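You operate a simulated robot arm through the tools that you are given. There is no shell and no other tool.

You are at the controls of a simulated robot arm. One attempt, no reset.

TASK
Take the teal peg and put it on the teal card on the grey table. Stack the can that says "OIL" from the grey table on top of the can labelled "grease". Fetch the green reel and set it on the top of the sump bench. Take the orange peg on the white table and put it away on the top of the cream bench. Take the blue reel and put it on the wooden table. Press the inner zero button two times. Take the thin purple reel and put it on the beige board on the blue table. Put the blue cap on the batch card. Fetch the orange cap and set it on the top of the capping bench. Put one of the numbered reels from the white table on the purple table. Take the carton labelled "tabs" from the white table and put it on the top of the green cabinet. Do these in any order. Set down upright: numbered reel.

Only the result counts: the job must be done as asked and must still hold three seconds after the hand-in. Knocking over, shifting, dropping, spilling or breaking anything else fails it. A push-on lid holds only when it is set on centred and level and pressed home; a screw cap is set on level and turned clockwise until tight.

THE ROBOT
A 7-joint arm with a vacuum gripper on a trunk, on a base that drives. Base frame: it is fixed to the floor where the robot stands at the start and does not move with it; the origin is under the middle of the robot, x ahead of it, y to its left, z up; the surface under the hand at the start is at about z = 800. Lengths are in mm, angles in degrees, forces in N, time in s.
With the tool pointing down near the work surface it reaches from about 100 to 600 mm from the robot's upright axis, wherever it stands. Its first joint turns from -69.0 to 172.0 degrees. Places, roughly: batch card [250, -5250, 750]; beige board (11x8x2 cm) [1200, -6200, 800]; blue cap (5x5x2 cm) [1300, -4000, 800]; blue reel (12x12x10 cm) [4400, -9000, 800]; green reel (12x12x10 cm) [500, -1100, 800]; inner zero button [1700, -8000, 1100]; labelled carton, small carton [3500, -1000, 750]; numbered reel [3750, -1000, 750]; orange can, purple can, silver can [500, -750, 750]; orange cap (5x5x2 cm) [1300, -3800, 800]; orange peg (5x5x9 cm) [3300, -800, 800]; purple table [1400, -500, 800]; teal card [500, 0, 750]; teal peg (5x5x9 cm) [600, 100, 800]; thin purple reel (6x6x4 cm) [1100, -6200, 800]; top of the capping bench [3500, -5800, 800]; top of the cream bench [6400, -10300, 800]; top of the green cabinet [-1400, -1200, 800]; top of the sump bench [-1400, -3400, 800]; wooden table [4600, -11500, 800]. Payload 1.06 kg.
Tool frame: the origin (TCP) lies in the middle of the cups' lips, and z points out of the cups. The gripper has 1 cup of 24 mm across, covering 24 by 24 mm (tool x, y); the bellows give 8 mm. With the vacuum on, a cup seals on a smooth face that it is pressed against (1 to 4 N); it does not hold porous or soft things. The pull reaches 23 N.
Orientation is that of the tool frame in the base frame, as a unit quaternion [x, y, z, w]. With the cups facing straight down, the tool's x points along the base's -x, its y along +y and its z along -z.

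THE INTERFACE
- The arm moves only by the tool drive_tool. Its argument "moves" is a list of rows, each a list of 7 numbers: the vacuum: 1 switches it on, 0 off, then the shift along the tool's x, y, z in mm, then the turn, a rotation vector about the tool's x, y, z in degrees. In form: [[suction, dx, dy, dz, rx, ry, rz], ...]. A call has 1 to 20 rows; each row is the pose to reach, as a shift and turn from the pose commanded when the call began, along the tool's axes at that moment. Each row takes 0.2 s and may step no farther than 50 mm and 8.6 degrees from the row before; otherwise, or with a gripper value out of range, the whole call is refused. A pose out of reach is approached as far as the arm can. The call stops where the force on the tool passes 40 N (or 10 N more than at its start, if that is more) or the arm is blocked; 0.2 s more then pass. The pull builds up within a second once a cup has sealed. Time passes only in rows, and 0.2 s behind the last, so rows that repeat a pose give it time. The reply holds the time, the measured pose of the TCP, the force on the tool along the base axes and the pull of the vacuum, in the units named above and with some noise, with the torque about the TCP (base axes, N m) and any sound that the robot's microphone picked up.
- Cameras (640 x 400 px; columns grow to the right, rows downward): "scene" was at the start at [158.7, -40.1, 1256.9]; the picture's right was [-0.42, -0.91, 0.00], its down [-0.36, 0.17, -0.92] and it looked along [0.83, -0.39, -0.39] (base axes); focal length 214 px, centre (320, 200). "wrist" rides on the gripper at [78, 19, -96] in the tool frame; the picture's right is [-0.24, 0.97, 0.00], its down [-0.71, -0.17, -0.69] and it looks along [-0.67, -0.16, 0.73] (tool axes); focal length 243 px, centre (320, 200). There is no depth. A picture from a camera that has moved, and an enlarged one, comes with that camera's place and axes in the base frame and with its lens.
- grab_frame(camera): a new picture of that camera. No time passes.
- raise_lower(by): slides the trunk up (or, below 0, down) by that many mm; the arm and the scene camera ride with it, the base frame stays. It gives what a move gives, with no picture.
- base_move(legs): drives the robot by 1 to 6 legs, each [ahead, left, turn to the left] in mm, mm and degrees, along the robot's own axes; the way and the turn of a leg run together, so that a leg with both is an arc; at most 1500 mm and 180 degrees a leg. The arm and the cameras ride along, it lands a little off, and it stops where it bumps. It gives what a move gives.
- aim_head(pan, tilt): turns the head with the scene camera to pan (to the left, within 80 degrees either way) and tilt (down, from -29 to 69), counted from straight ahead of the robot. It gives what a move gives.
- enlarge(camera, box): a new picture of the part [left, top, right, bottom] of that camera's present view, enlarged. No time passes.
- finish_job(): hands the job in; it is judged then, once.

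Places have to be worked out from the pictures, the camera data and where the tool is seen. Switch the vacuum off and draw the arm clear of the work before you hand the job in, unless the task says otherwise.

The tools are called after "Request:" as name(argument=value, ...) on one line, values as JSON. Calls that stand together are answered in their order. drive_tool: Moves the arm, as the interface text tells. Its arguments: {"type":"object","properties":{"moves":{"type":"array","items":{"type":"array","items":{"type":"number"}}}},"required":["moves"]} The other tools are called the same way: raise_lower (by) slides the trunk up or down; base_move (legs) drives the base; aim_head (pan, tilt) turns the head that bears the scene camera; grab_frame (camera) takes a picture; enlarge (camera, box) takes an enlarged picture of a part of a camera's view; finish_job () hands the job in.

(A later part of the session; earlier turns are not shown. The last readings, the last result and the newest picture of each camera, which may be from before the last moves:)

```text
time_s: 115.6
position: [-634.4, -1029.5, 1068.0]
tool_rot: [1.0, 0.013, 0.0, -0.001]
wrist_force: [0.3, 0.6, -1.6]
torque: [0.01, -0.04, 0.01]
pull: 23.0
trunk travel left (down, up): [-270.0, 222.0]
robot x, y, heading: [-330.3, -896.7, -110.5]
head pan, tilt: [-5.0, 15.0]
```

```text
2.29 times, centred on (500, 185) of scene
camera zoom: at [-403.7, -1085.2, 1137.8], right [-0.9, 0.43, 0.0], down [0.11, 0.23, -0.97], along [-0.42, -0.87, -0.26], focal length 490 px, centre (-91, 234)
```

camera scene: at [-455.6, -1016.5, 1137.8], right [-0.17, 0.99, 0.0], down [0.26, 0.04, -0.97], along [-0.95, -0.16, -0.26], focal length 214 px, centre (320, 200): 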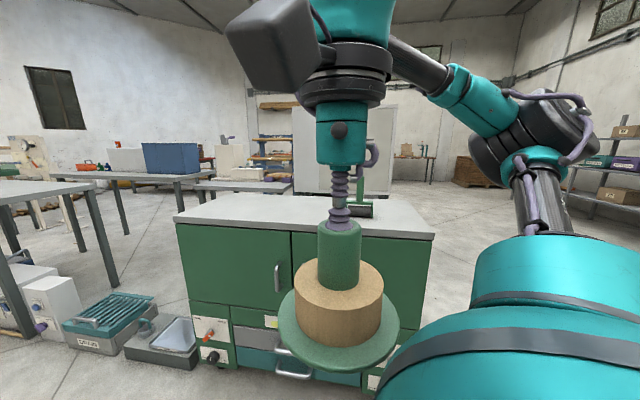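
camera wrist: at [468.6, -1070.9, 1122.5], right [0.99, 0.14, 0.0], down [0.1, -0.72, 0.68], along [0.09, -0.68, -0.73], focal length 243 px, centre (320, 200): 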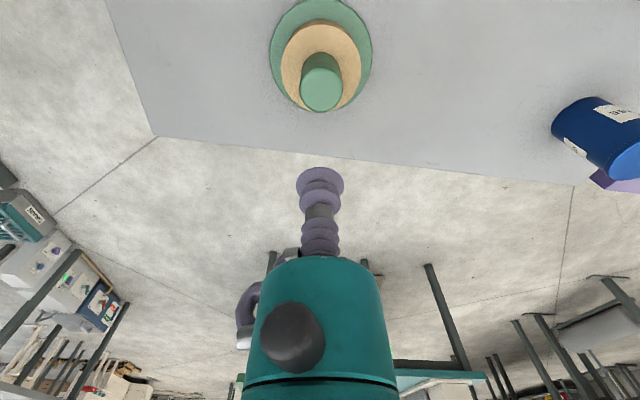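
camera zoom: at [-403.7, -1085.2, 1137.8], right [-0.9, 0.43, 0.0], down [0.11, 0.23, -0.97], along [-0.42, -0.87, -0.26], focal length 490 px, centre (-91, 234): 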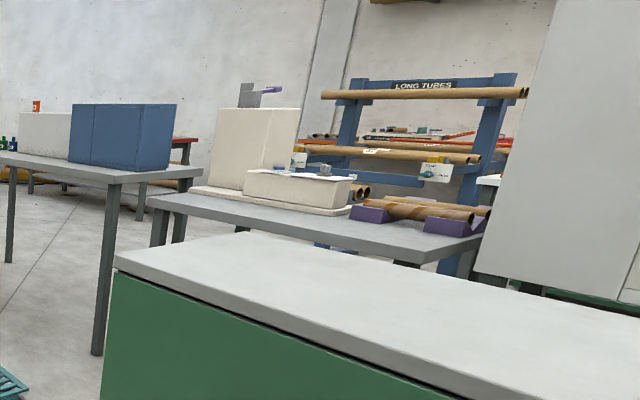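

The small tall table with sump boxes beneath matches (−1400, −3400): its +x edge is near x≈−1220 and the aisle is clear. I drive to about (−900, −3400) and turn to face it (heading 180°).

Request:
base_move(legs=[[1275, 170, 0], [1275, 170, 0], [0, 0, -69.6]])

Request:
aim_head(pan=0, tilt=25)

Request:
grab_frame(camera="scene")

Request:
aim_head(pan=-40, tilt=30)

Request:
grab_frame(camera="scene")

```text
time_s: 131.2
position: [-1138.6, -3157.5, 1067.9]
tool_rot: [0.826, -0.564, 0.001, 0.0]
wrist_force: [-0.2, 0.6, -3.2]
torque: [-0.03, 0.03, 0.01]
pull: 23.3
trunk travel left (down, up): [-270.0, 222.0]
robot x, y, heading: [-910.8, -3399.8, 179.3]
head pan, tilt: [-5.0, 15.0]
```

```text
time_s: 131.9
position: [-1139.2, -3157.4, 1068.1]
tool_rot: [0.826, -0.563, 0.0, 0.0]
wrist_force: [-0.4, -0.9, -2.9]
torque: [-0.06, 0.01, 0.01]
pull: 23.1
trunk travel left (down, up): [-270.0, 222.0]
robot x, y, heading: [-908.6, -3406.1, 179.8]
head pan, tilt: [0.0, 25.0]
```

```text
taken
camera scene: at [-1111.0, -3401.1, 1121.7], right [0.01, 1.0, 0.0], down [0.42, 0.0, -0.91], along [-0.91, 0.01, -0.42], focal length 214 px, centre (320, 200)
```

scene: 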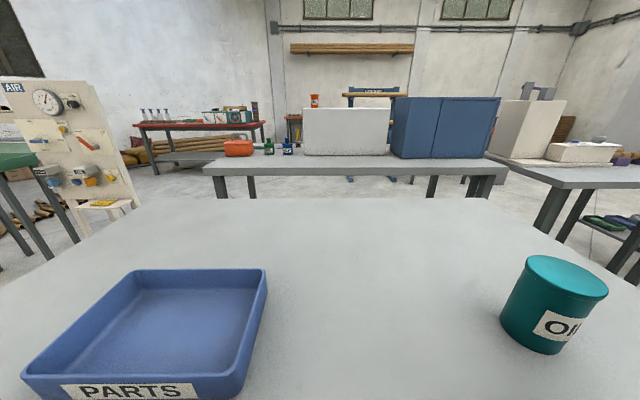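

```text
time_s: 133.0
position: [-1138.0, -3157.2, 1067.7]
tool_rot: [0.826, -0.564, 0.0, 0.0]
wrist_force: [0.2, -0.3, -1.7]
torque: [0.02, 0.0, -0.01]
pull: 23.1
trunk travel left (down, up): [-270.0, 222.0]
robot x, y, heading: [-912.4, -3399.9, 179.3]
head pan, tilt: [-40.0, 30.0]
```

```text
taken
camera scene: at [-1087.7, -3343.2, 1113.6], right [0.65, 0.76, 0.0], down [0.38, -0.32, -0.87], along [-0.66, 0.56, -0.5], focal length 214 px, centre (320, 200)
```

scene: 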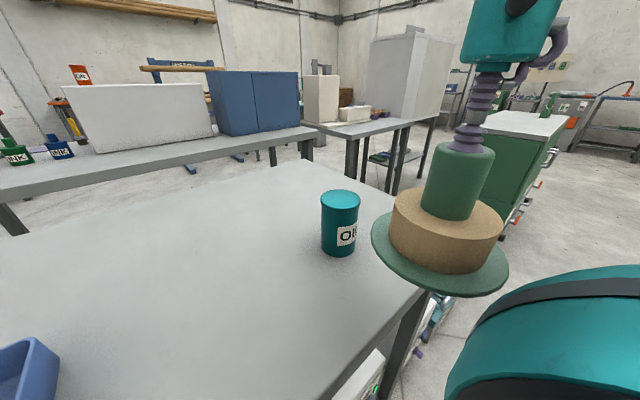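

The bench holds a PARTS tray and a teal OIL can at its right end; the middle area is free. I take a wrist view to cross-check the bench's height and free spot.

Request:
grab_frame(camera="wrist")

Request:
aim_head(pan=-25, tilt=55)

Request:
grab_frame(camera="scene")

```text
taken
camera wrist: at [-1127.4, -3236.6, 1164.4], right [-0.99, -0.14, 0.0], down [-0.1, 0.72, 0.68], along [-0.09, 0.68, -0.73], focal length 243 px, centre (320, 200)
```

wrist: 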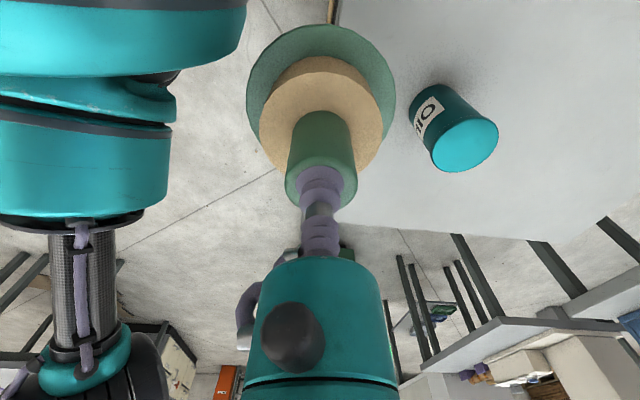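

```text
time_s: 133.9
position: [-1138.9, -3156.4, 1068.2]
tool_rot: [0.826, -0.563, 0.001, 0.0]
wrist_force: [-0.2, 0.1, -2.3]
torque: [-0.01, 0.01, -0.01]
pull: 23.0
trunk travel left (down, up): [-270.0, 222.0]
robot x, y, heading: [-911.1, -3397.7, 179.4]
head pan, tilt: [-25.0, 55.0]
```

```text
taken
camera scene: at [-1083.9, -3370.8, 1077.7], right [0.43, 0.9, 0.0], down [0.74, -0.35, -0.57], along [-0.52, 0.25, -0.82], focal length 214 px, centre (320, 200)
```

scene: 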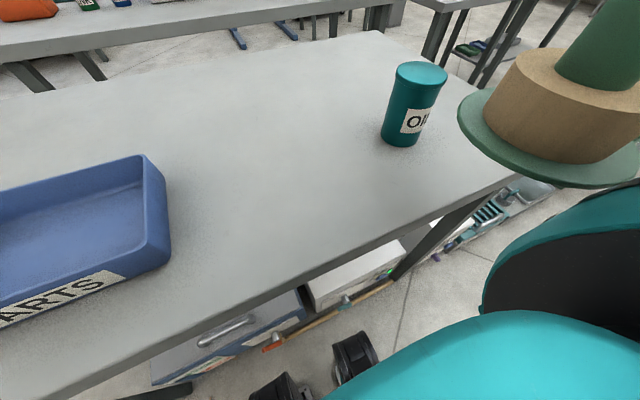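

Stereo gives the can top at z≈948 and the bench top at z≈851, with the can at (−1287, −3131) and the tray's edge near y≈−3485. I shift the base 100 mm left so that the free spot (−1300, −3305) lies at a comfortable angle.

Request:
base_move(legs=[[0, 100, 0]])

Request:
drive_tool(moves=[[1, -3, 40, 0, 0, 0, 0], [1, -7, 82, 10, 0, 0, 0], [1, -10, 125, 30, 0, 0, 0], [1, -14, 167, 50, 0, 0, 0], [1, -14, 167, 68, 0, 0, 0], [1, -14, 167, 68, 0, 0, 0]])

Request:
grab_frame(camera="scene")

Request:
grab_frame(camera="wrist")

```text
time_s: 135.4
position: [-1139.5, -3255.6, 1067.5]
tool_rot: [0.826, -0.564, 0.002, -0.001]
wrist_force: [0.9, 0.0, -2.3]
torque: [0.0, 0.03, -0.01]
pull: 22.7
trunk travel left (down, up): [-270.0, 222.0]
robot x, y, heading: [-913.2, -3498.3, 179.3]
head pan, tilt: [-25.0, 55.0]
```

```text
time_s: 136.8
position: [-1300.5, -3304.2, 1001.6]
tool_rot: [0.826, -0.563, 0.002, 0.0]
wrist_force: [0.5, -0.4, -3.3]
torque: [-0.05, -0.01, -0.04]
pull: 22.8
trunk travel left (down, up): [-270.0, 222.0]
robot x, y, heading: [-914.9, -3499.1, 179.6]
head pan, tilt: [-25.0, 55.0]
```

```text
taken
camera scene: at [-1084.8, -3469.5, 1077.6], right [0.43, 0.9, 0.0], down [0.74, -0.35, -0.57], along [-0.52, 0.25, -0.82], focal length 214 px, centre (320, 200)
```

scene: 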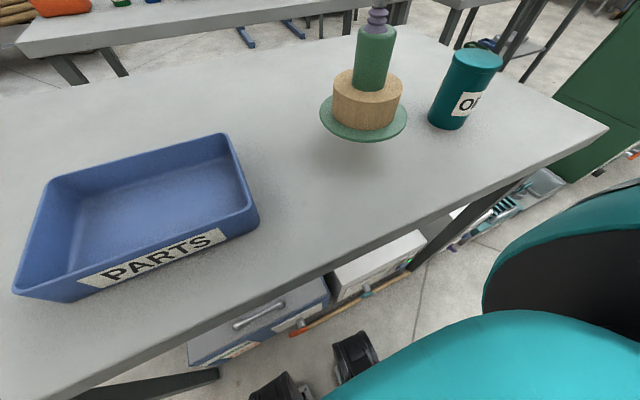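

```text
taken
camera wrist: at [-1289.5, -3383.4, 1096.7], right [-0.99, -0.14, 0.0], down [-0.1, 0.72, 0.68], along [-0.09, 0.68, -0.73], focal length 243 px, centre (320, 200)
```

wrist: 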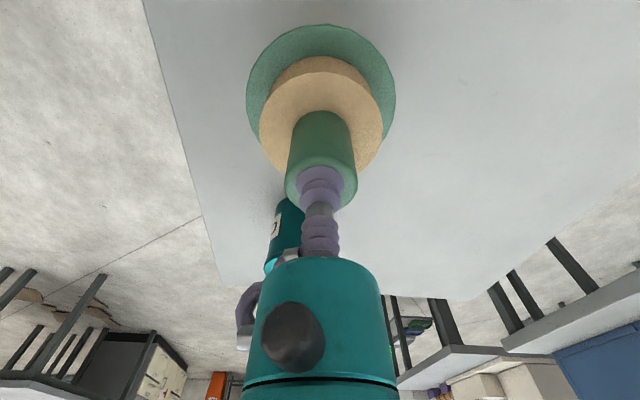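

The free spot is directly beneath. I lower to about 956 (expected contact ≈952) and feel for the surface.

Request:
drive_tool(moves=[[1, 0, 0, 25, 0, 0, 0], [1, 0, 0, 40, 0, 0, 0], [1, 0, 0, 44, 0, 0, 0], [1, 0, 0, 47, 0, 0, 0], [1, 0, 0, 47, 0, 0, 0]])

```text
time_s: 138.0
position: [-1299.2, -3304.0, 952.8]
tool_rot: [0.826, -0.564, 0.001, 0.0]
wrist_force: [0.2, -0.1, -1.8]
torque: [0.0, -0.04, 0.0]
pull: 22.6
trunk travel left (down, up): [-270.0, 222.0]
robot x, y, heading: [-913.4, -3497.2, 179.5]
head pan, tilt: [-25.0, 55.0]
```

No contact yet at z≈953; I continue down in 1.5 mm steps.

Request:
drive_tool(moves=[[1, 0, 0, 1.5, 0, 0, 0], [1, 0, 0, 3, 0, 0, 0], [1, 0, 0, 4, 0, 0, 0], [1, 0, 0, 4, 0, 0, 0]])

```text
time_s: 139.0
position: [-1299.2, -3303.3, 949.3]
tool_rot: [0.826, -0.564, 0.0, 0.0]
wrist_force: [-0.5, -0.4, -0.7]
torque: [0.01, 0.0, -0.04]
pull: 23.0
trunk travel left (down, up): [-270.0, 222.0]
robot x, y, heading: [-911.6, -3500.4, 179.5]
head pan, tilt: [-25.0, 55.0]
```

Request:
drive_tool(moves=[[1, 0, 0, 1.5, 0, 0, 0], [1, 0, 0, 3, 0, 0, 0], [1, 0, 0, 3, 0, 0, 0]])

Request:
enlarge(camera="scene", box=[290, 0, 520, 190])

```text
time_s: 139.8
position: [-1299.1, -3303.8, 946.6]
tool_rot: [0.826, -0.563, 0.0, 0.001]
wrist_force: [-3.0, 2.9, 15.9]
torque: [0.05, -0.03, 0.01]
pull: 22.7
trunk travel left (down, up): [-270.0, 222.0]
robot x, y, heading: [-913.1, -3501.8, 179.6]
head pan, tilt: [-25.0, 55.0]
```

```text
2.11 times, centred on (405, 95) of scene
camera zoom: at [-1084.3, -3469.5, 1077.7], right [0.43, 0.9, 0.0], down [0.74, -0.35, -0.57], along [-0.52, 0.25, -0.82], focal length 452 px, centre (141, 421)
```

zoom: 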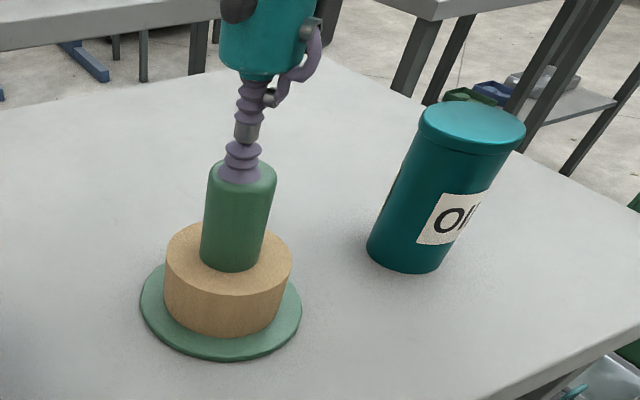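

Firm contact (16 N) at z≈947. I ease back 2 mm, release and lift away.

Request:
drive_tool(moves=[[1, 0, 0, -2, 0, 0, 0], [0, 0, 0, -2, 0, 0, 0], [0, 0, 0, -2, 0, 0, 0], [0, 0, 0, -2, 0, 0, 0], [0, 0, 0, -3, 0, 0, 0], [0, 0, 0, -3, 0, 0, 0], [0, 0, 0, -8, 0, 0, 0], [0, 0, 0, -20, 0, 0, 0], [0, 0, 0, -60, 0, 0, 0], [0, 0, 0, -100, 0, 0, 0]])

Request:
grab_frame(camera="scene")

```text
time_s: 142.0
position: [-1299.7, -3305.1, 1046.5]
tool_rot: [0.826, -0.563, 0.001, 0.0]
wrist_force: [-0.3, 0.5, 1.0]
torque: [-0.02, 0.01, 0.0]
pull: 0.0
trunk travel left (down, up): [-270.0, 222.0]
robot x, y, heading: [-915.1, -3499.3, 179.6]
head pan, tilt: [-25.0, 55.0]
```

```text
taken
camera scene: at [-1084.6, -3469.7, 1077.6], right [0.43, 0.9, 0.0], down [0.74, -0.35, -0.57], along [-0.52, 0.25, -0.82], focal length 214 px, centre (320, 200)
```

scene: 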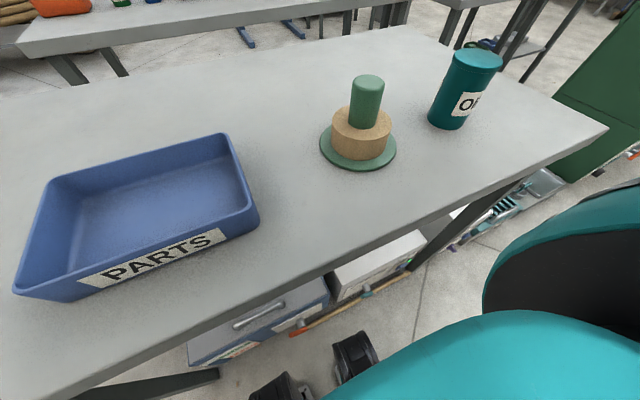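

Green reel delivered on the sump bench. I tuck the arm, back off, and turn towards the green table to find the caps near (1300, −3900).

Request:
drive_tool(moves=[[0, 3, -42, -10, 0, 0, 0], [0, 7, -84, -20, 0, 0, 0], [0, 10, -126, -30, 0, 0, 0], [0, 14, -167, -40, 0, 0, 0], [0, 14, -167, -40, 0, 0, 0]])

Request:
base_move(legs=[[-250, 0, 0], [0, 0, 150]])

Request:
aim_head(pan=0, tilt=10)

Request:
grab_frame(camera="scene")

Request:
aim_head(pan=50, tilt=10)

Request:
grab_frame(camera="scene")

```text
time_s: 143.2
position: [-1137.7, -3256.4, 1086.7]
tool_rot: [0.826, -0.564, 0.002, 0.0]
wrist_force: [-0.1, 0.8, -0.5]
torque: [0.0, 0.0, -0.01]
pull: 0.0
trunk travel left (down, up): [-270.0, 222.0]
robot x, y, heading: [-912.4, -3502.4, 179.5]
head pan, tilt: [-25.0, 55.0]
```

```text
time_s: 151.2
position: [-595.1, -3827.9, 1085.4]
tool_rot: [0.762, 0.648, 0.0, -0.002]
wrist_force: [0.2, 0.4, -0.4]
torque: [0.01, 0.01, 0.02]
pull: 0.0
trunk travel left (down, up): [-270.0, 222.0]
robot x, y, heading: [-664.4, -3507.7, -31.7]
head pan, tilt: [-25.0, 55.0]
```

```text
time_s: 152.3
position: [-594.5, -3828.4, 1085.5]
tool_rot: [0.762, 0.648, 0.001, -0.001]
wrist_force: [0.1, -0.7, -1.1]
torque: [0.02, 0.03, 0.04]
pull: 0.0
trunk travel left (down, up): [-270.0, 222.0]
robot x, y, heading: [-663.5, -3503.7, -31.2]
head pan, tilt: [0.0, 10.0]
```

```text
taken
camera scene: at [-492.6, -3608.5, 1145.9], right [-0.52, -0.85, 0.0], down [-0.15, 0.09, -0.98], along [0.84, -0.51, -0.17], focal length 214 px, centre (320, 200)
```

scene: 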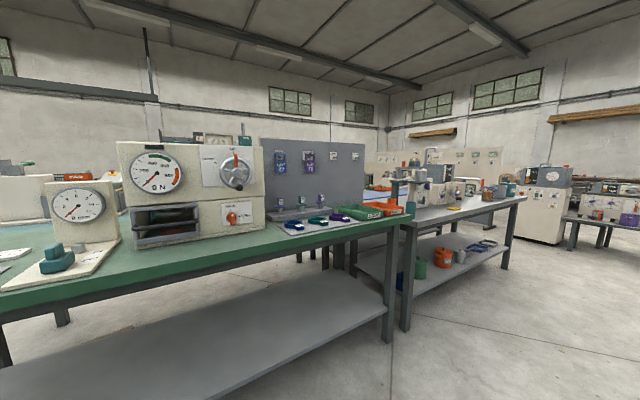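

```text
time_s: 153.5
position: [-595.8, -3828.2, 1084.7]
tool_rot: [0.762, 0.647, 0.002, 0.0]
wrist_force: [0.2, -0.2, 0.5]
torque: [-0.03, -0.02, 0.02]
pull: 0.1
trunk travel left (down, up): [-270.0, 222.0]
robot x, y, heading: [-662.0, -3499.7, -31.3]
head pan, tilt: [50.0, 10.0]
```

```text
taken
camera scene: at [-484.0, -3530.4, 1146.0], right [0.32, -0.95, 0.0], down [-0.16, -0.06, -0.98], along [0.93, 0.32, -0.17], focal length 214 px, centre (320, 200)
```

scene: 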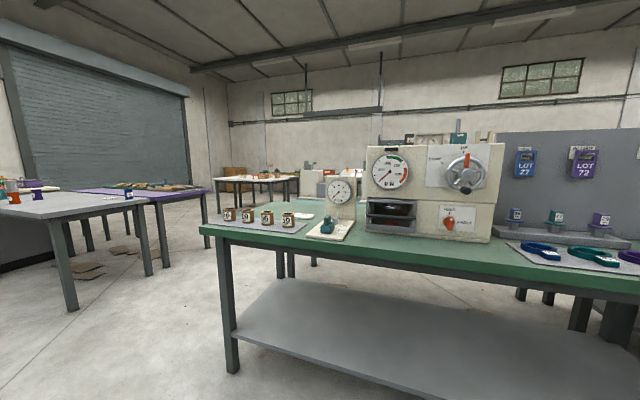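

The caps stand beyond the green table on the teal one, best reached from its far side. I'll do the white table first: turn to heading 0 and drive via the aisle at y≈−1850 towards x≈2700.

Request:
base_move(legs=[[0, 0, 31.3], [0, 1450, 0], [300, 220, 0], [1450, 0, 0]])

Request:
aim_head(pan=0, tilt=12)

Request:
grab_frame(camera="scene")

Request:
aim_head(pan=-50, tilt=12)

Request:
grab_frame(camera="scene")

```text
time_s: 176.8
position: [1318.6, -2104.7, 1085.4]
tool_rot: [0.565, 0.825, -0.001, -0.002]
wrist_force: [-0.2, 0.0, 0.2]
torque: [0.05, -0.01, -0.05]
pull: 0.1
trunk travel left (down, up): [-270.0, 222.0]
robot x, y, heading: [1095.0, -1858.0, -1.1]
head pan, tilt: [50.0, 10.0]
```

```text
time_s: 177.9
position: [1320.7, -2104.6, 1085.7]
tool_rot: [0.566, 0.825, 0.0, -0.002]
wrist_force: [0.3, 0.1, -0.2]
torque: [-0.01, -0.01, 0.02]
pull: 0.1
trunk travel left (down, up): [-270.0, 222.0]
robot x, y, heading: [1097.9, -1858.9, -1.0]
head pan, tilt: [0.0, 12.0]
```

```text
taken
camera scene: at [1296.2, -1863.7, 1142.7], right [-0.01, -1.0, 0.0], down [-0.21, 0.0, -0.98], along [0.98, -0.01, -0.21], focal length 214 px, centre (320, 200)
```

scene: 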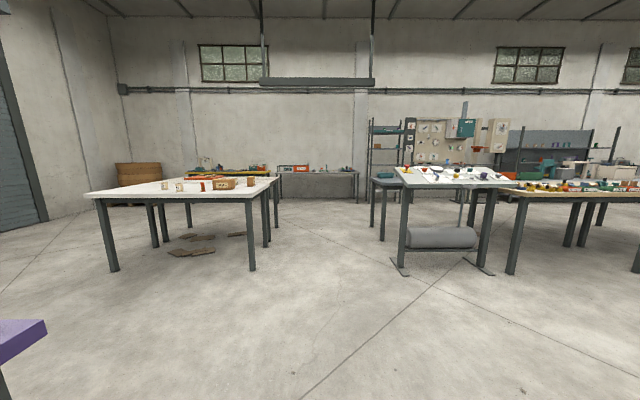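

```text
time_s: 179.1
position: [1319.9, -2104.5, 1085.4]
tool_rot: [0.566, 0.824, 0.001, -0.001]
wrist_force: [-0.4, 0.6, 0.2]
torque: [0.02, 0.0, -0.02]
pull: 0.0
trunk travel left (down, up): [-270.0, 222.0]
robot x, y, heading: [1093.9, -1859.0, -0.7]
head pan, tilt: [-50.0, 12.0]
```

```text
taken
camera scene: at [1261.9, -1934.6, 1142.7], right [-0.78, -0.63, 0.0], down [-0.13, 0.16, -0.98], along [0.62, -0.76, -0.21], focal length 214 px, centre (320, 200)
```

scene: 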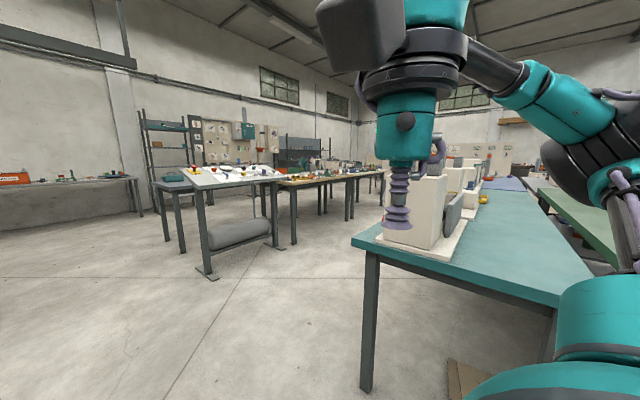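

The white table is ahead-left with cartons on it. I drive ahead and then diagonally to about (2600, −1050) for a closer look.

Request:
base_move(legs=[[1100, 0, 0.8], [400, 800, 0]])

Request:
aim_head(pan=0, tilt=20)

Request:
grab_frame(camera="scene")

Request:
enlarge(camera="scene", box=[200, 130, 440, 280])

```text
time_s: 191.7
position: [2824.3, -1321.5, 1086.1]
tool_rot: [0.564, 0.826, 0.0, -0.001]
wrist_force: [-0.4, 0.4, 0.2]
torque: [-0.01, 0.0, 0.02]
pull: 0.1
trunk travel left (down, up): [-270.0, 222.0]
robot x, y, heading: [2595.2, -1077.4, -0.4]
head pan, tilt: [-50.0, 12.0]
```

```text
time_s: 192.9
position: [2823.5, -1321.1, 1085.6]
tool_rot: [0.563, 0.826, 0.001, 0.0]
wrist_force: [0.7, -0.4, 0.1]
torque: [-0.02, 0.0, 0.02]
pull: 0.0
trunk travel left (down, up): [-270.0, 222.0]
robot x, y, heading: [2597.9, -1077.1, -0.6]
head pan, tilt: [0.0, 20.0]
```

```text
taken
camera scene: at [2799.3, -1080.5, 1129.7], right [-0.01, -1.0, 0.0], down [-0.34, 0.0, -0.94], along [0.94, -0.01, -0.34], focal length 214 px, centre (320, 200)
```

scene: 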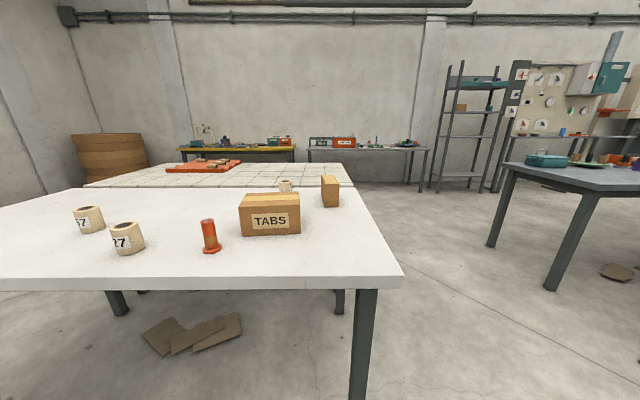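

```text
2.67 times, centred on (320, 205) of scene
camera zoom: at [2799.3, -1080.5, 1129.7], right [-0.01, -1.0, 0.0], down [-0.34, 0.0, -0.94], along [0.94, -0.01, -0.34], focal length 572 px, centre (320, 187)
```

zoom: 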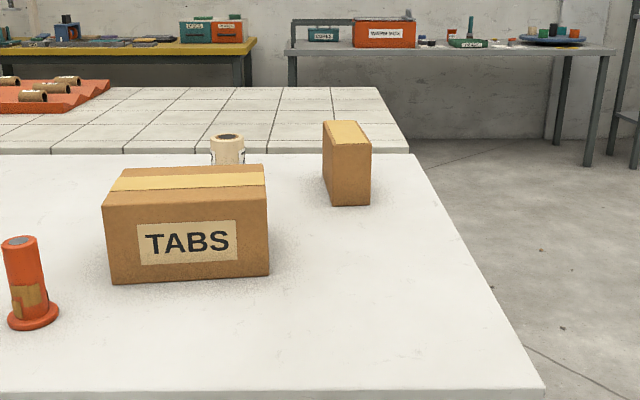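

I can read TABS on the larger carton; its top has a smooth tape strip for the cup. I drive nearer, to about (2880, −740), so the carton lies to my right-front, and take stereo views for height.

Request:
base_move(legs=[[280, 340, 0.5]])

Request:
aim_head(pan=-15, tilt=35)

Request:
grab_frame(camera="scene")

Request:
grab_frame(camera="wrist")

```text
time_s: 196.5
position: [3108.2, -978.6, 1086.3]
tool_rot: [0.561, 0.828, 0.0, 0.0]
wrist_force: [-0.1, 0.2, -0.3]
torque: [0.01, 0.0, 0.0]
pull: 0.1
trunk travel left (down, up): [-270.0, 222.0]
robot x, y, heading: [2877.9, -736.4, -0.1]
head pan, tilt: [0.0, 20.0]
```

```text
time_s: 197.3
position: [3109.3, -978.3, 1085.9]
tool_rot: [0.561, 0.828, 0.001, 0.0]
wrist_force: [-0.7, 0.8, 0.4]
torque: [0.02, -0.04, -0.01]
pull: 0.0
trunk travel left (down, up): [-270.0, 222.0]
robot x, y, heading: [2879.0, -738.0, -0.2]
head pan, tilt: [-15.0, 35.0]
```

```text
taken
camera scene: at [3073.9, -760.9, 1105.9], right [-0.26, -0.97, 0.0], down [-0.55, 0.15, -0.82], along [0.79, -0.21, -0.57], focal length 214 px, centre (320, 200)
```

scene: 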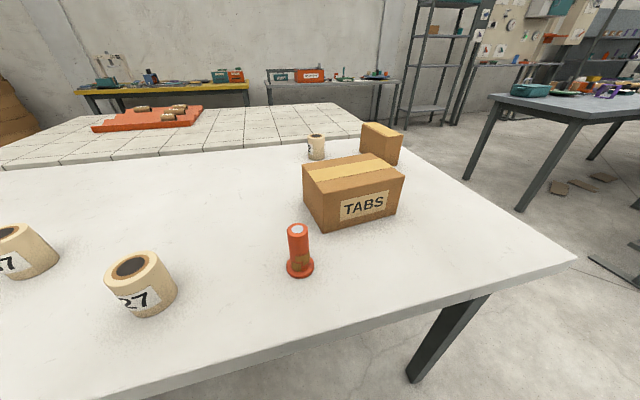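

```text
taken
camera wrist: at [3097.3, -899.6, 1182.0], right [0.99, 0.14, 0.0], down [0.11, -0.72, 0.68], along [0.1, -0.68, -0.73], focal length 243 px, centre (320, 200)
```

wrist: 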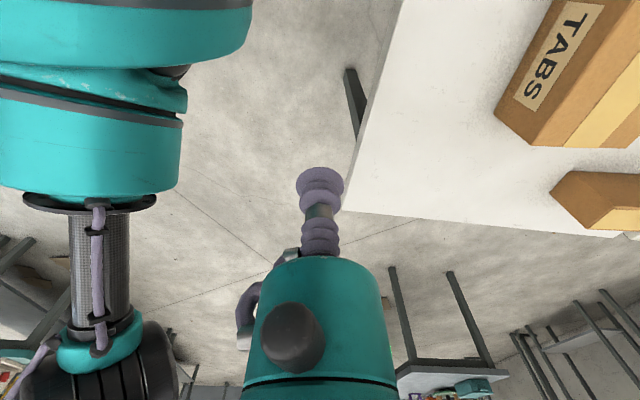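

Stereo on the table corner gives z≈795 with the front edge near x≈3195; the TABS carton's top centre is about (3467, −939, 887). I drive ahead 95 mm and bring the cup above it.

Request:
base_move(legs=[[95, 0, 0]])

Request:
drive_tool(moves=[[0, -8.8, 37, 0, 0, 0, 0], [0, -17.5, 74, 10, 0, 0, 0], [0, -26.3, 111, 25, 0, 0, 0], [0, -35, 148, 40, 0, 0, 0], [0, -43.8, 185, 55, 0, 0, 0], [0, -52.5, 222, 70, 0, 0, 0], [0, -61.3, 258.7, 86, 0, 0, 0], [0, -61.3, 258.7, 86, 0, 0, 0]])

Request:
grab_frame(camera="wrist")

Request:
grab_frame(camera="scene")

```text
time_s: 198.4
position: [3203.4, -978.9, 1085.2]
tool_rot: [0.561, 0.828, -0.001, -0.001]
wrist_force: [-0.1, -0.4, 0.2]
torque: [-0.02, 0.02, -0.03]
pull: 0.0
trunk travel left (down, up): [-270.0, 222.0]
robot x, y, heading: [2976.1, -735.0, -0.2]
head pan, tilt: [-15.0, 35.0]
```

```text
time_s: 200.2
position: [3466.0, -937.8, 1000.5]
tool_rot: [0.561, 0.828, 0.0, -0.001]
wrist_force: [-0.4, -0.1, -0.2]
torque: [0.0, 0.0, -0.01]
pull: 0.1
trunk travel left (down, up): [-270.0, 222.0]
robot x, y, heading: [2973.1, -737.0, 0.3]
head pan, tilt: [-15.0, 35.0]
```

```text
taken
camera wrist: at [3454.7, -859.7, 1095.8], right [0.99, 0.14, 0.0], down [0.1, -0.72, 0.68], along [0.1, -0.68, -0.73], focal length 243 px, centre (320, 200)
```

wrist: 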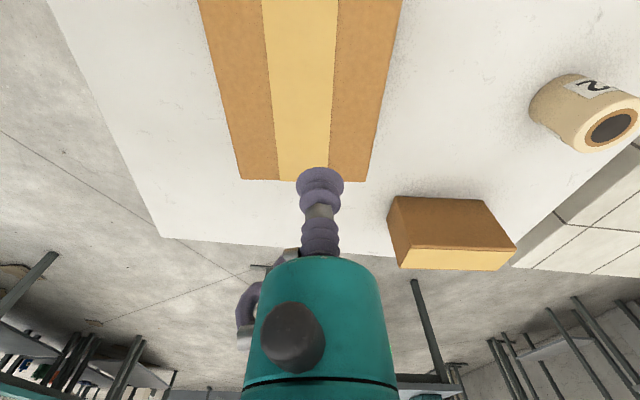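

```text
taken
camera scene: at [3168.3, -761.1, 1105.9], right [-0.26, -0.97, 0.0], down [-0.55, 0.15, -0.82], along [0.79, -0.21, -0.57], focal length 214 px, centre (320, 200)
```

scene: 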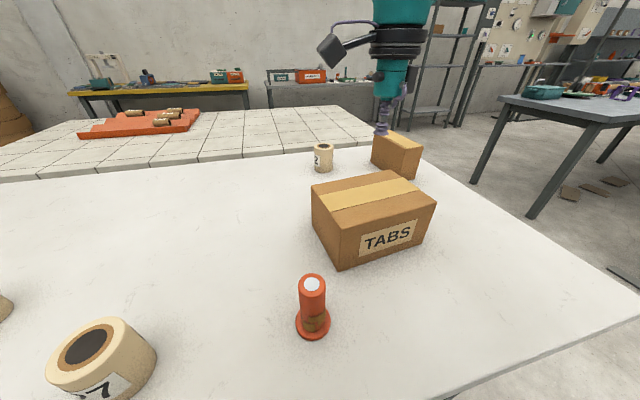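

Reconciling both views, the carton's top is at z≈897 and centred near (3447, −930). I shift there and lower to z≈915 to check the tape under the cup.

Request:
drive_tool(moves=[[0, 14.7, -15.1, 20, 0, 0, 0], [0, 14.7, -15.1, 60, 0, 0, 0], [0, 14.7, -15.1, 84, 0, 0, 0], [0, 14.7, -15.1, 84, 0, 0, 0]])

Request:
grab_frame(camera="wrist")

Request:
enlarge(camera="scene", box=[290, 100, 450, 280])

```text
time_s: 201.2
position: [3444.8, -932.3, 915.6]
tool_rot: [0.56, 0.828, 0.001, 0.0]
wrist_force: [0.6, 1.3, -0.2]
torque: [0.04, 0.0, -0.01]
pull: 0.1
trunk travel left (down, up): [-270.0, 222.0]
robot x, y, heading: [2975.1, -738.4, -0.1]
head pan, tilt: [-15.0, 35.0]
```

```text
taken
camera wrist: at [3434.0, -852.0, 1011.0], right [0.99, 0.14, 0.0], down [0.11, -0.72, 0.68], along [0.1, -0.68, -0.73], focal length 243 px, centre (320, 200)
```

wrist: 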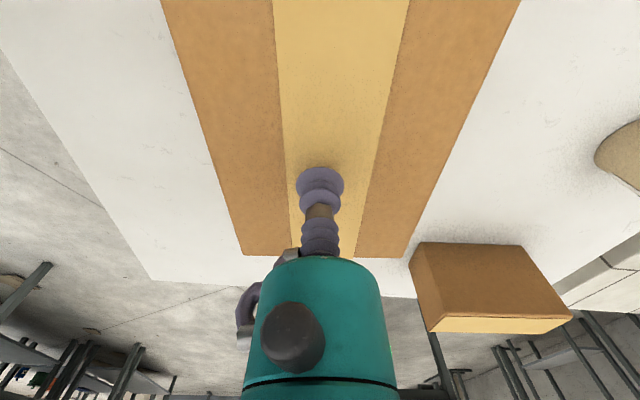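

```text
2.22 times, centred on (370, 190) of scene
camera zoom: at [3168.3, -761.2, 1105.9], right [-0.26, -0.97, 0.0], down [-0.55, 0.15, -0.82], along [0.79, -0.21, -0.57], focal length 477 px, centre (209, 222)
```

zoom: 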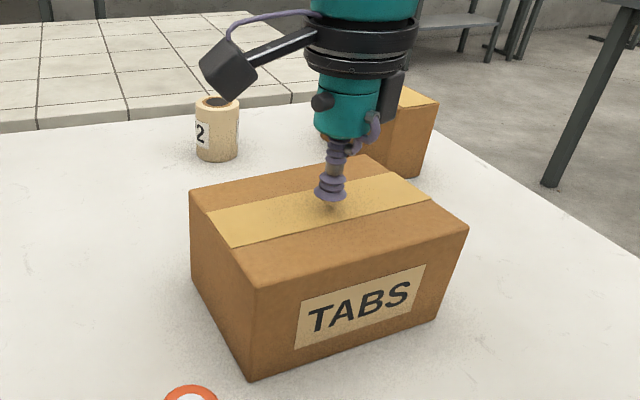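

The cup is over the tape, about 4–5 mm off its centre line and the carton's middle. I correct and descend with vacuum on.

Request:
drive_tool(moves=[[1, 2.4, 5.5, 8, 0, 0, 0], [1, 2.4, 5.5, 14, 0, 0, 0], [1, 2.4, 5.5, 17, 0, 0, 0], [1, 2.4, 5.5, 19, 0, 0, 0], [1, 2.4, 5.5, 19, 0, 0, 0]])

```text
time_s: 202.4
position: [3449.4, -927.5, 896.7]
tool_rot: [0.561, 0.828, 0.001, 0.0]
wrist_force: [2.9, -3.5, 16.5]
torque: [0.0, 0.04, -0.11]
pull: 22.6
trunk travel left (down, up): [-270.0, 222.0]
robot x, y, heading: [2974.7, -732.7, -0.4]
head pan, tilt: [-15.0, 35.0]
```

Sealed on the tape. I ease up and lift to see the carton's weight and that it hangs level.

Request:
drive_tool(moves=[[1, 0, 0, -3, 0, 0, 0], [1, 0, 0, -8, 0, 0, 0], [1, 0, 0, -20, 0, 0, 0], [1, 0, 0, -50, 0, 0, 0], [1, 0, 0, -90, 0, 0, 0], [1, 0, 0, -125, 0, 0, 0], [1, 0, 0, -125, 0, 0, 0]])

Request:
grab_frame(camera="scene")

Request:
grab_frame(camera="wrist")

```text
time_s: 204.0
position: [3449.9, -927.7, 1023.3]
tool_rot: [0.561, 0.828, 0.002, -0.001]
wrist_force: [0.8, 0.7, -3.6]
torque: [0.03, -0.06, 0.01]
pull: 23.2
trunk travel left (down, up): [-270.0, 222.0]
robot x, y, heading: [2975.4, -740.3, -0.5]
head pan, tilt: [-15.0, 35.0]
```

```text
taken
camera scene: at [3168.6, -761.3, 1105.8], right [-0.26, -0.97, 0.0], down [-0.55, 0.15, -0.82], along [0.79, -0.21, -0.57], focal length 214 px, centre (320, 200)
```

scene: 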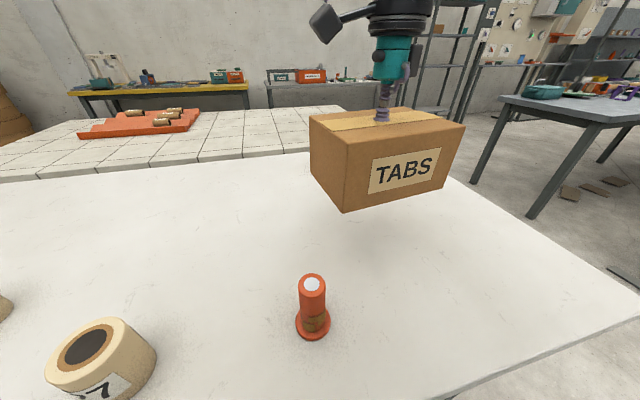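

```text
taken
camera wrist: at [3440.0, -848.1, 1118.3], right [0.99, 0.14, 0.0], down [0.11, -0.72, 0.68], along [0.1, -0.68, -0.73], focal length 243 px, centre (320, 200)
```

wrist: 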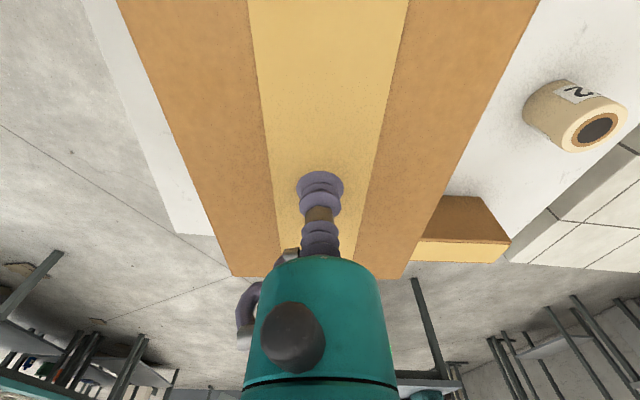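

The carton hangs level (≈3.6 N). I draw it in, back away, go round through the aisle at y≈−1840 and turn to face the green cabinet.

Request:
drive_tool(moves=[[1, 0, 0, -30, 0, 0, 0], [1, 1.6, -41, -37, 0, 0, 0], [1, 3.2, -82, -37, 0, 0, 0], [1, 4.8, -123, -37, 0, 0, 0], [1, 6.4, -164.4, -37, 0, 0, 0], [1, 6.4, -164.4, -37, 0, 0, 0]])

Request:
base_move(legs=[[-600, 0, 0.3], [0, -1100, 0]])

```text
time_s: 205.4
position: [3295.5, -981.9, 1058.6]
tool_rot: [0.56, 0.828, 0.0, -0.001]
wrist_force: [-0.1, -0.1, -3.3]
torque: [0.03, -0.01, 0.0]
pull: 23.1
trunk travel left (down, up): [-270.0, 222.0]
robot x, y, heading: [2974.3, -731.8, 0.1]
head pan, tilt: [-15.0, 35.0]
```

```text
time_s: 218.3
position: [2696.7, -2081.9, 1058.9]
tool_rot: [0.561, 0.828, 0.0, -0.001]
wrist_force: [0.4, 0.6, -3.8]
torque: [0.01, 0.0, -0.01]
pull: 22.7
trunk travel left (down, up): [-270.0, 222.0]
robot x, y, heading: [2377.8, -1835.7, -0.3]
head pan, tilt: [-15.0, 35.0]
```

The carton is still held firmly. Now turn 180° and drive back west through the aisle.

Request:
base_move(legs=[[0, 0, 180], [1400, 0, 0], [1350, 0, 0]])

Request:
aim_head(pan=0, tilt=15)

Request:
grab_frame(camera="scene")

```text
time_s: 239.1
position: [-710.9, -1619.2, 1058.7]
tool_rot: [0.834, -0.552, 0.002, 0.0]
wrist_force: [-0.1, -0.4, -3.3]
torque: [0.0, -0.02, -0.01]
pull: 23.3
trunk travel left (down, up): [-270.0, 222.0]
robot x, y, heading: [-384.6, -1862.2, -179.0]
head pan, tilt: [-15.0, 35.0]
```

```text
time_s: 239.9
position: [-711.5, -1617.7, 1058.3]
tool_rot: [0.834, -0.552, 0.001, -0.001]
wrist_force: [0.1, 0.2, -4.8]
torque: [0.02, -0.02, 0.02]
pull: 22.3
trunk travel left (down, up): [-270.0, 222.0]
robot x, y, heading: [-386.4, -1854.8, -178.5]
head pan, tilt: [0.0, 15.0]
```

```text
taken
camera scene: at [-585.6, -1862.8, 1137.8], right [-0.02, 1.0, 0.0], down [0.26, 0.0, -0.97], along [-0.97, -0.02, -0.26], focal length 214 px, centre (320, 200)
```

scene: 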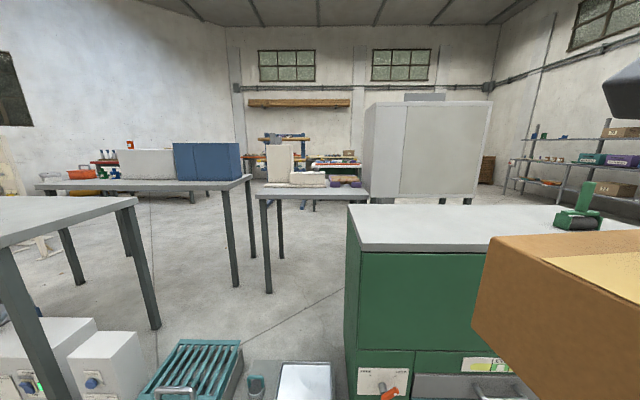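

The cabinet's front edge is near x≈−1210, with a green tape dispenser at its far right end and the rest free. I drive to about (−940, −1530) with the carton held above the top.

Request:
base_move(legs=[[550, -330, -1.3]])

Request:
aim_head(pan=-20, tilt=45)

Request:
grab_frame(camera="scene")

Request:
grab_frame(camera="wrist")

```text
time_s: 243.6
position: [-1242.3, -1293.1, 1057.1]
tool_rot: [0.83, -0.557, 0.001, -0.001]
wrist_force: [-0.8, -0.7, -3.5]
torque: [0.0, 0.0, -0.01]
pull: 23.2
trunk travel left (down, up): [-270.0, 222.0]
robot x, y, heading: [-920.2, -1537.7, -180.2]
head pan, tilt: [0.0, 15.0]
stopped in leg 1: the robot was blocked; the commanded pose is now the measured one
```

```text
time_s: 244.5
position: [-1243.5, -1294.6, 1058.2]
tool_rot: [0.83, -0.557, 0.001, 0.0]
wrist_force: [-0.1, 0.2, -3.8]
torque: [-0.03, -0.01, -0.01]
pull: 23.2
trunk travel left (down, up): [-270.0, 222.0]
robot x, y, heading: [-923.5, -1538.5, -179.8]
head pan, tilt: [-20.0, 45.0]
```

```text
taken
camera scene: at [-1104.0, -1511.6, 1091.1], right [0.34, 0.94, 0.0], down [0.67, -0.24, -0.71], along [-0.67, 0.24, -0.71], focal length 214 px, centre (320, 200)
```

scene: 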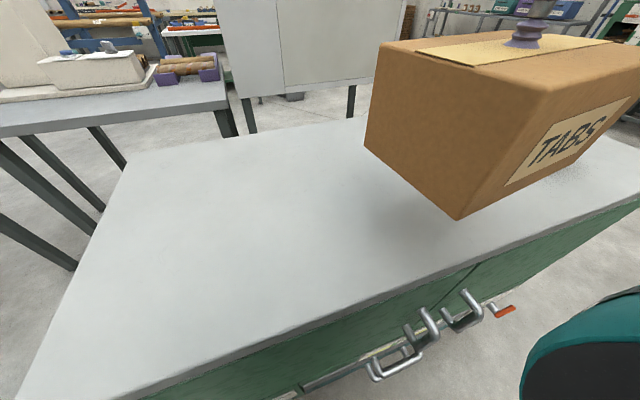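

```text
taken
camera wrist: at [-1231.5, -1373.4, 1154.6], right [-0.99, -0.15, 0.0], down [-0.11, 0.72, 0.68], along [-0.1, 0.68, -0.73], focal length 243 px, centre (320, 200)
```

wrist: 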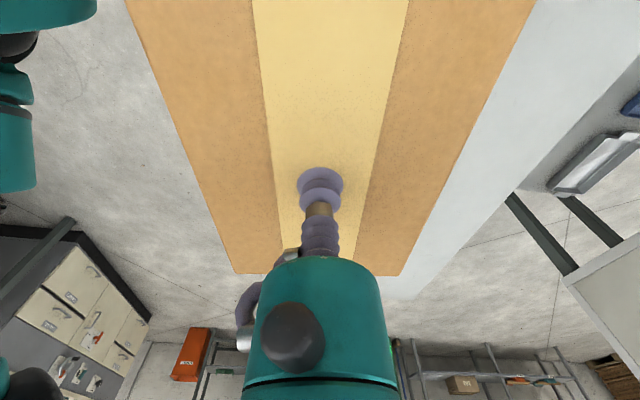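

The base touched the cabinet's handles at x≈−921; triangulating the top's corners gives its height ≈850 and front edge x≈−1115. I back 25 mm off, move the carton over (−1335, −1294) and lower it partway.

Request:
base_move(legs=[[-25, 0, 0]])

Request:
drive_tool(moves=[[1, -14, 33, 0, 0, 0, 0], [1, -28, 67, 0, 0, 0, 0], [1, -42, 103, 10, 0, 0, 0], [1, -42, 103, 45, 0, 0, 0], [1, -42, 103, 75, 0, 0, 0], [1, -42, 103, 75, 0, 0, 0]])

Request:
grab_frame(camera="scene")

```text
time_s: 245.3
position: [-1218.0, -1293.7, 1057.9]
tool_rot: [0.83, -0.558, 0.002, 0.0]
wrist_force: [-0.3, -0.5, -4.3]
torque: [-0.02, -0.01, -0.01]
pull: 22.9
trunk travel left (down, up): [-270.0, 222.0]
robot x, y, heading: [-898.1, -1537.0, -180.0]
head pan, tilt: [-20.0, 45.0]
```

```text
time_s: 246.8
position: [-1328.7, -1293.3, 983.9]
tool_rot: [0.83, -0.558, 0.002, 0.0]
wrist_force: [0.3, 0.8, -3.6]
torque: [-0.04, -0.01, 0.0]
pull: 22.4
trunk travel left (down, up): [-270.0, 222.0]
robot x, y, heading: [-894.5, -1537.4, -179.7]
head pan, tilt: [-20.0, 45.0]
```

```text
taken
camera scene: at [-1078.9, -1511.5, 1091.0], right [0.34, 0.94, 0.0], down [0.67, -0.24, -0.71], along [-0.67, 0.24, -0.71], focal length 214 px, centre (320, 200)
```

scene: 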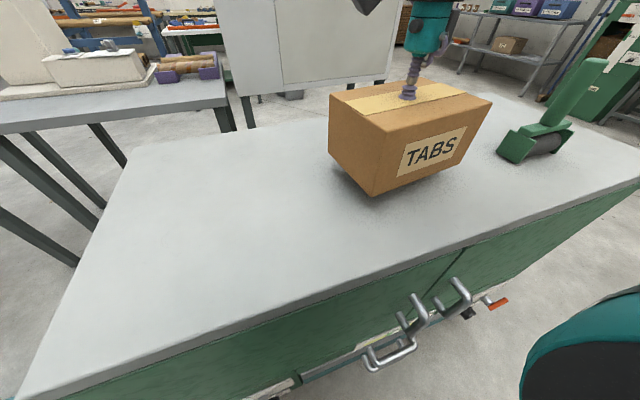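

The carton is well clear of the roller. I lower on towards z≈955 and then in small steps to contact.

Request:
drive_tool(moves=[[1, 0, 0, 20, 0, 0, 0], [1, 0, 0, 28, 0, 0, 0], [1, 0, 0, 31, 0, 0, 0], [1, 0, 0, 33, 0, 0, 0], [1, 0, 0, 33, 0, 0, 0]])

```text
time_s: 247.9
position: [-1329.3, -1294.7, 950.5]
tool_rot: [0.83, -0.558, 0.001, 0.0]
wrist_force: [-1.3, 1.0, 4.9]
torque: [0.05, 0.01, 0.05]
pull: 22.5
trunk travel left (down, up): [-270.0, 222.0]
robot x, y, heading: [-897.1, -1536.1, -180.0]
head pan, tilt: [-20.0, 45.0]
```

Contact at z≈950 (force changed from −3.6 to +4.9 N). I release here, wait, and lift clear.

Request:
drive_tool(moves=[[0, 0, 0, 0, 0, 0, 0], [0, 0, 0, 0, 0, 0, 0], [0, 0, 0, 0, 0, 0, 0], [0, 0, 0, -1, 0, 0, 0], [0, 0, 0, -1, 0, 0, 0], [0, 0, 0, -6, 0, 0, 0], [0, 0, 0, -15, 0, 0, 0], [0, 0, 0, -50, 0, 0, 0], [0, 0, 0, -95, 0, 0, 0]])

Request:
grab_frame(camera="scene")

```text
time_s: 249.9
position: [-1328.4, -1293.2, 1045.4]
tool_rot: [0.83, -0.557, 0.001, 0.001]
wrist_force: [0.5, 0.1, -0.1]
torque: [-0.03, -0.04, 0.02]
pull: 0.1
trunk travel left (down, up): [-270.0, 222.0]
robot x, y, heading: [-897.0, -1538.5, -180.0]
head pan, tilt: [-20.0, 45.0]
```

```text
taken
camera scene: at [-1078.7, -1511.7, 1091.1], right [0.34, 0.94, 0.0], down [0.67, -0.24, -0.71], along [-0.67, 0.24, -0.71], focal length 214 px, centre (320, 200)
```

scene: 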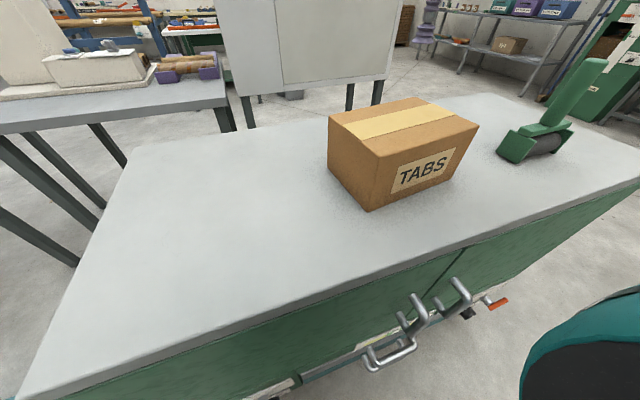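

The TABS carton is on the green cabinet. I tuck the arm and return through the aisle to the white table for a numbered reel.

Request:
drive_tool(moves=[[0, 10, -25, -20, 0, 0, 0], [0, 24, -58, -40, 0, 0, 0], [0, 42, -103, -40, 0, 0, 0], [0, 42, -103, -40, 0, 0, 0]])

Request:
base_move(legs=[[-400, 0, 0], [0, 0, 180], [500, -310, 0], [1450, 0, 0], [950, 0, 0]])

```text
time_s: 250.9
position: [-1216.6, -1293.5, 1085.5]
tool_rot: [0.83, -0.557, 0.0, 0.0]
wrist_force: [-0.3, 0.2, 0.0]
torque: [0.03, 0.0, 0.02]
pull: 0.0
trunk travel left (down, up): [-270.0, 222.0]
robot x, y, heading: [-896.3, -1537.4, -179.8]
head pan, tilt: [-20.0, 45.0]
```

```text
time_s: 275.2
position: [2749.9, -2012.6, 1087.5]
tool_rot: [0.549, 0.836, 0.0, -0.002]
wrist_force: [1.1, 0.4, 0.1]
torque: [-0.01, -0.01, 0.0]
pull: 0.0
trunk travel left (down, up): [-270.0, 222.0]
robot x, y, heading: [2426.2, -1774.6, 1.7]
head pan, tilt: [-20.0, 45.0]
```

Back at (2426, −1775). I drive up to the white table's front near (2930, −350), so reel "27" lies to my right-front, and inspect the reel tops.

Request:
base_move(legs=[[250, 700, -1.7], [270, 725, 0]])

Request:
aim_head(pan=-25, tilt=40)

Request:
grab_frame(camera="scene")

Request:
enlarge(camera="scene", box=[220, 100, 440, 260])

Request:
grab_frame(camera="wrist")

```text
time_s: 288.0
position: [3257.9, -610.5, 1085.0]
tool_rot: [0.559, 0.829, 0.0, -0.001]
wrist_force: [0.4, -0.7, 0.6]
torque: [-0.01, -0.02, 0.02]
pull: 0.0
trunk travel left (down, up): [-270.0, 222.0]
robot x, y, heading: [2941.3, -365.8, -0.2]
head pan, tilt: [-20.0, 45.0]
```

```text
time_s: 288.7
position: [3259.1, -610.1, 1085.0]
tool_rot: [0.559, 0.829, 0.0, -0.001]
wrist_force: [-1.1, 0.1, 0.8]
torque: [0.0, 0.04, 0.01]
pull: 0.0
trunk travel left (down, up): [-270.0, 222.0]
robot x, y, heading: [2934.1, -362.8, -0.2]
head pan, tilt: [-25.0, 40.0]
```

```text
taken
camera scene: at [3122.4, -401.9, 1098.3], right [-0.42, -0.91, 0.0], down [-0.58, 0.27, -0.77], along [0.69, -0.32, -0.64], focal length 214 px, centre (320, 200)
```

scene: 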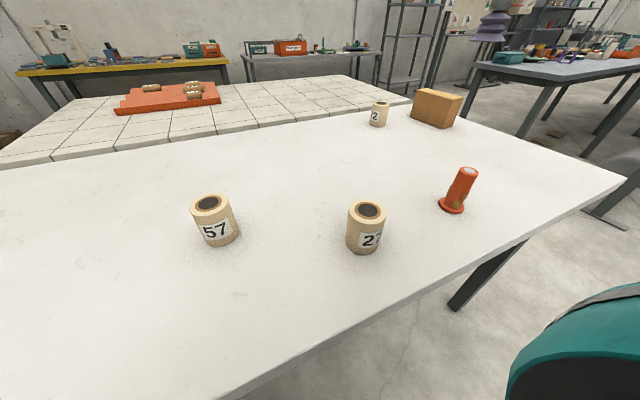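

```text
2.50 times, centred on (330, 180) of scene
camera zoom: at [3122.4, -401.9, 1098.3], right [-0.42, -0.91, 0.0], down [-0.58, 0.27, -0.77], along [0.69, -0.32, -0.64], focal length 536 px, centre (295, 250)
```

zoom: 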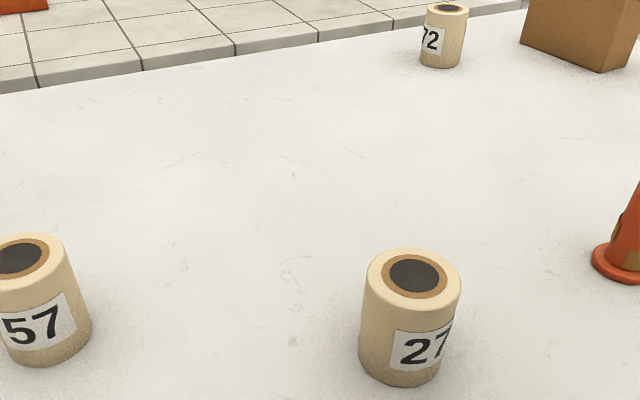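

```text
taken
camera wrist: at [3247.1, -531.0, 1182.1], right [0.99, 0.15, 0.0], down [0.11, -0.72, 0.68], along [0.1, -0.68, -0.73], focal length 243 px, centre (320, 200)
```

wrist: 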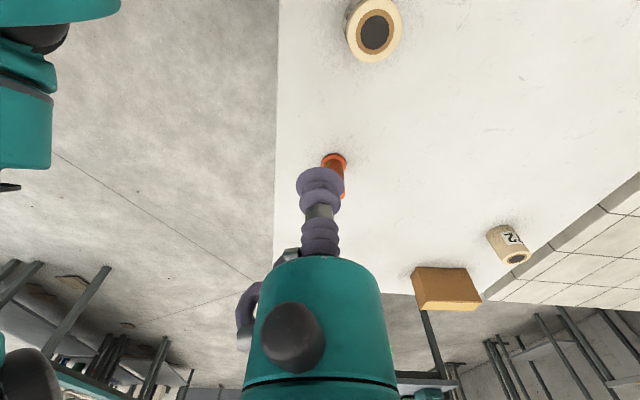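

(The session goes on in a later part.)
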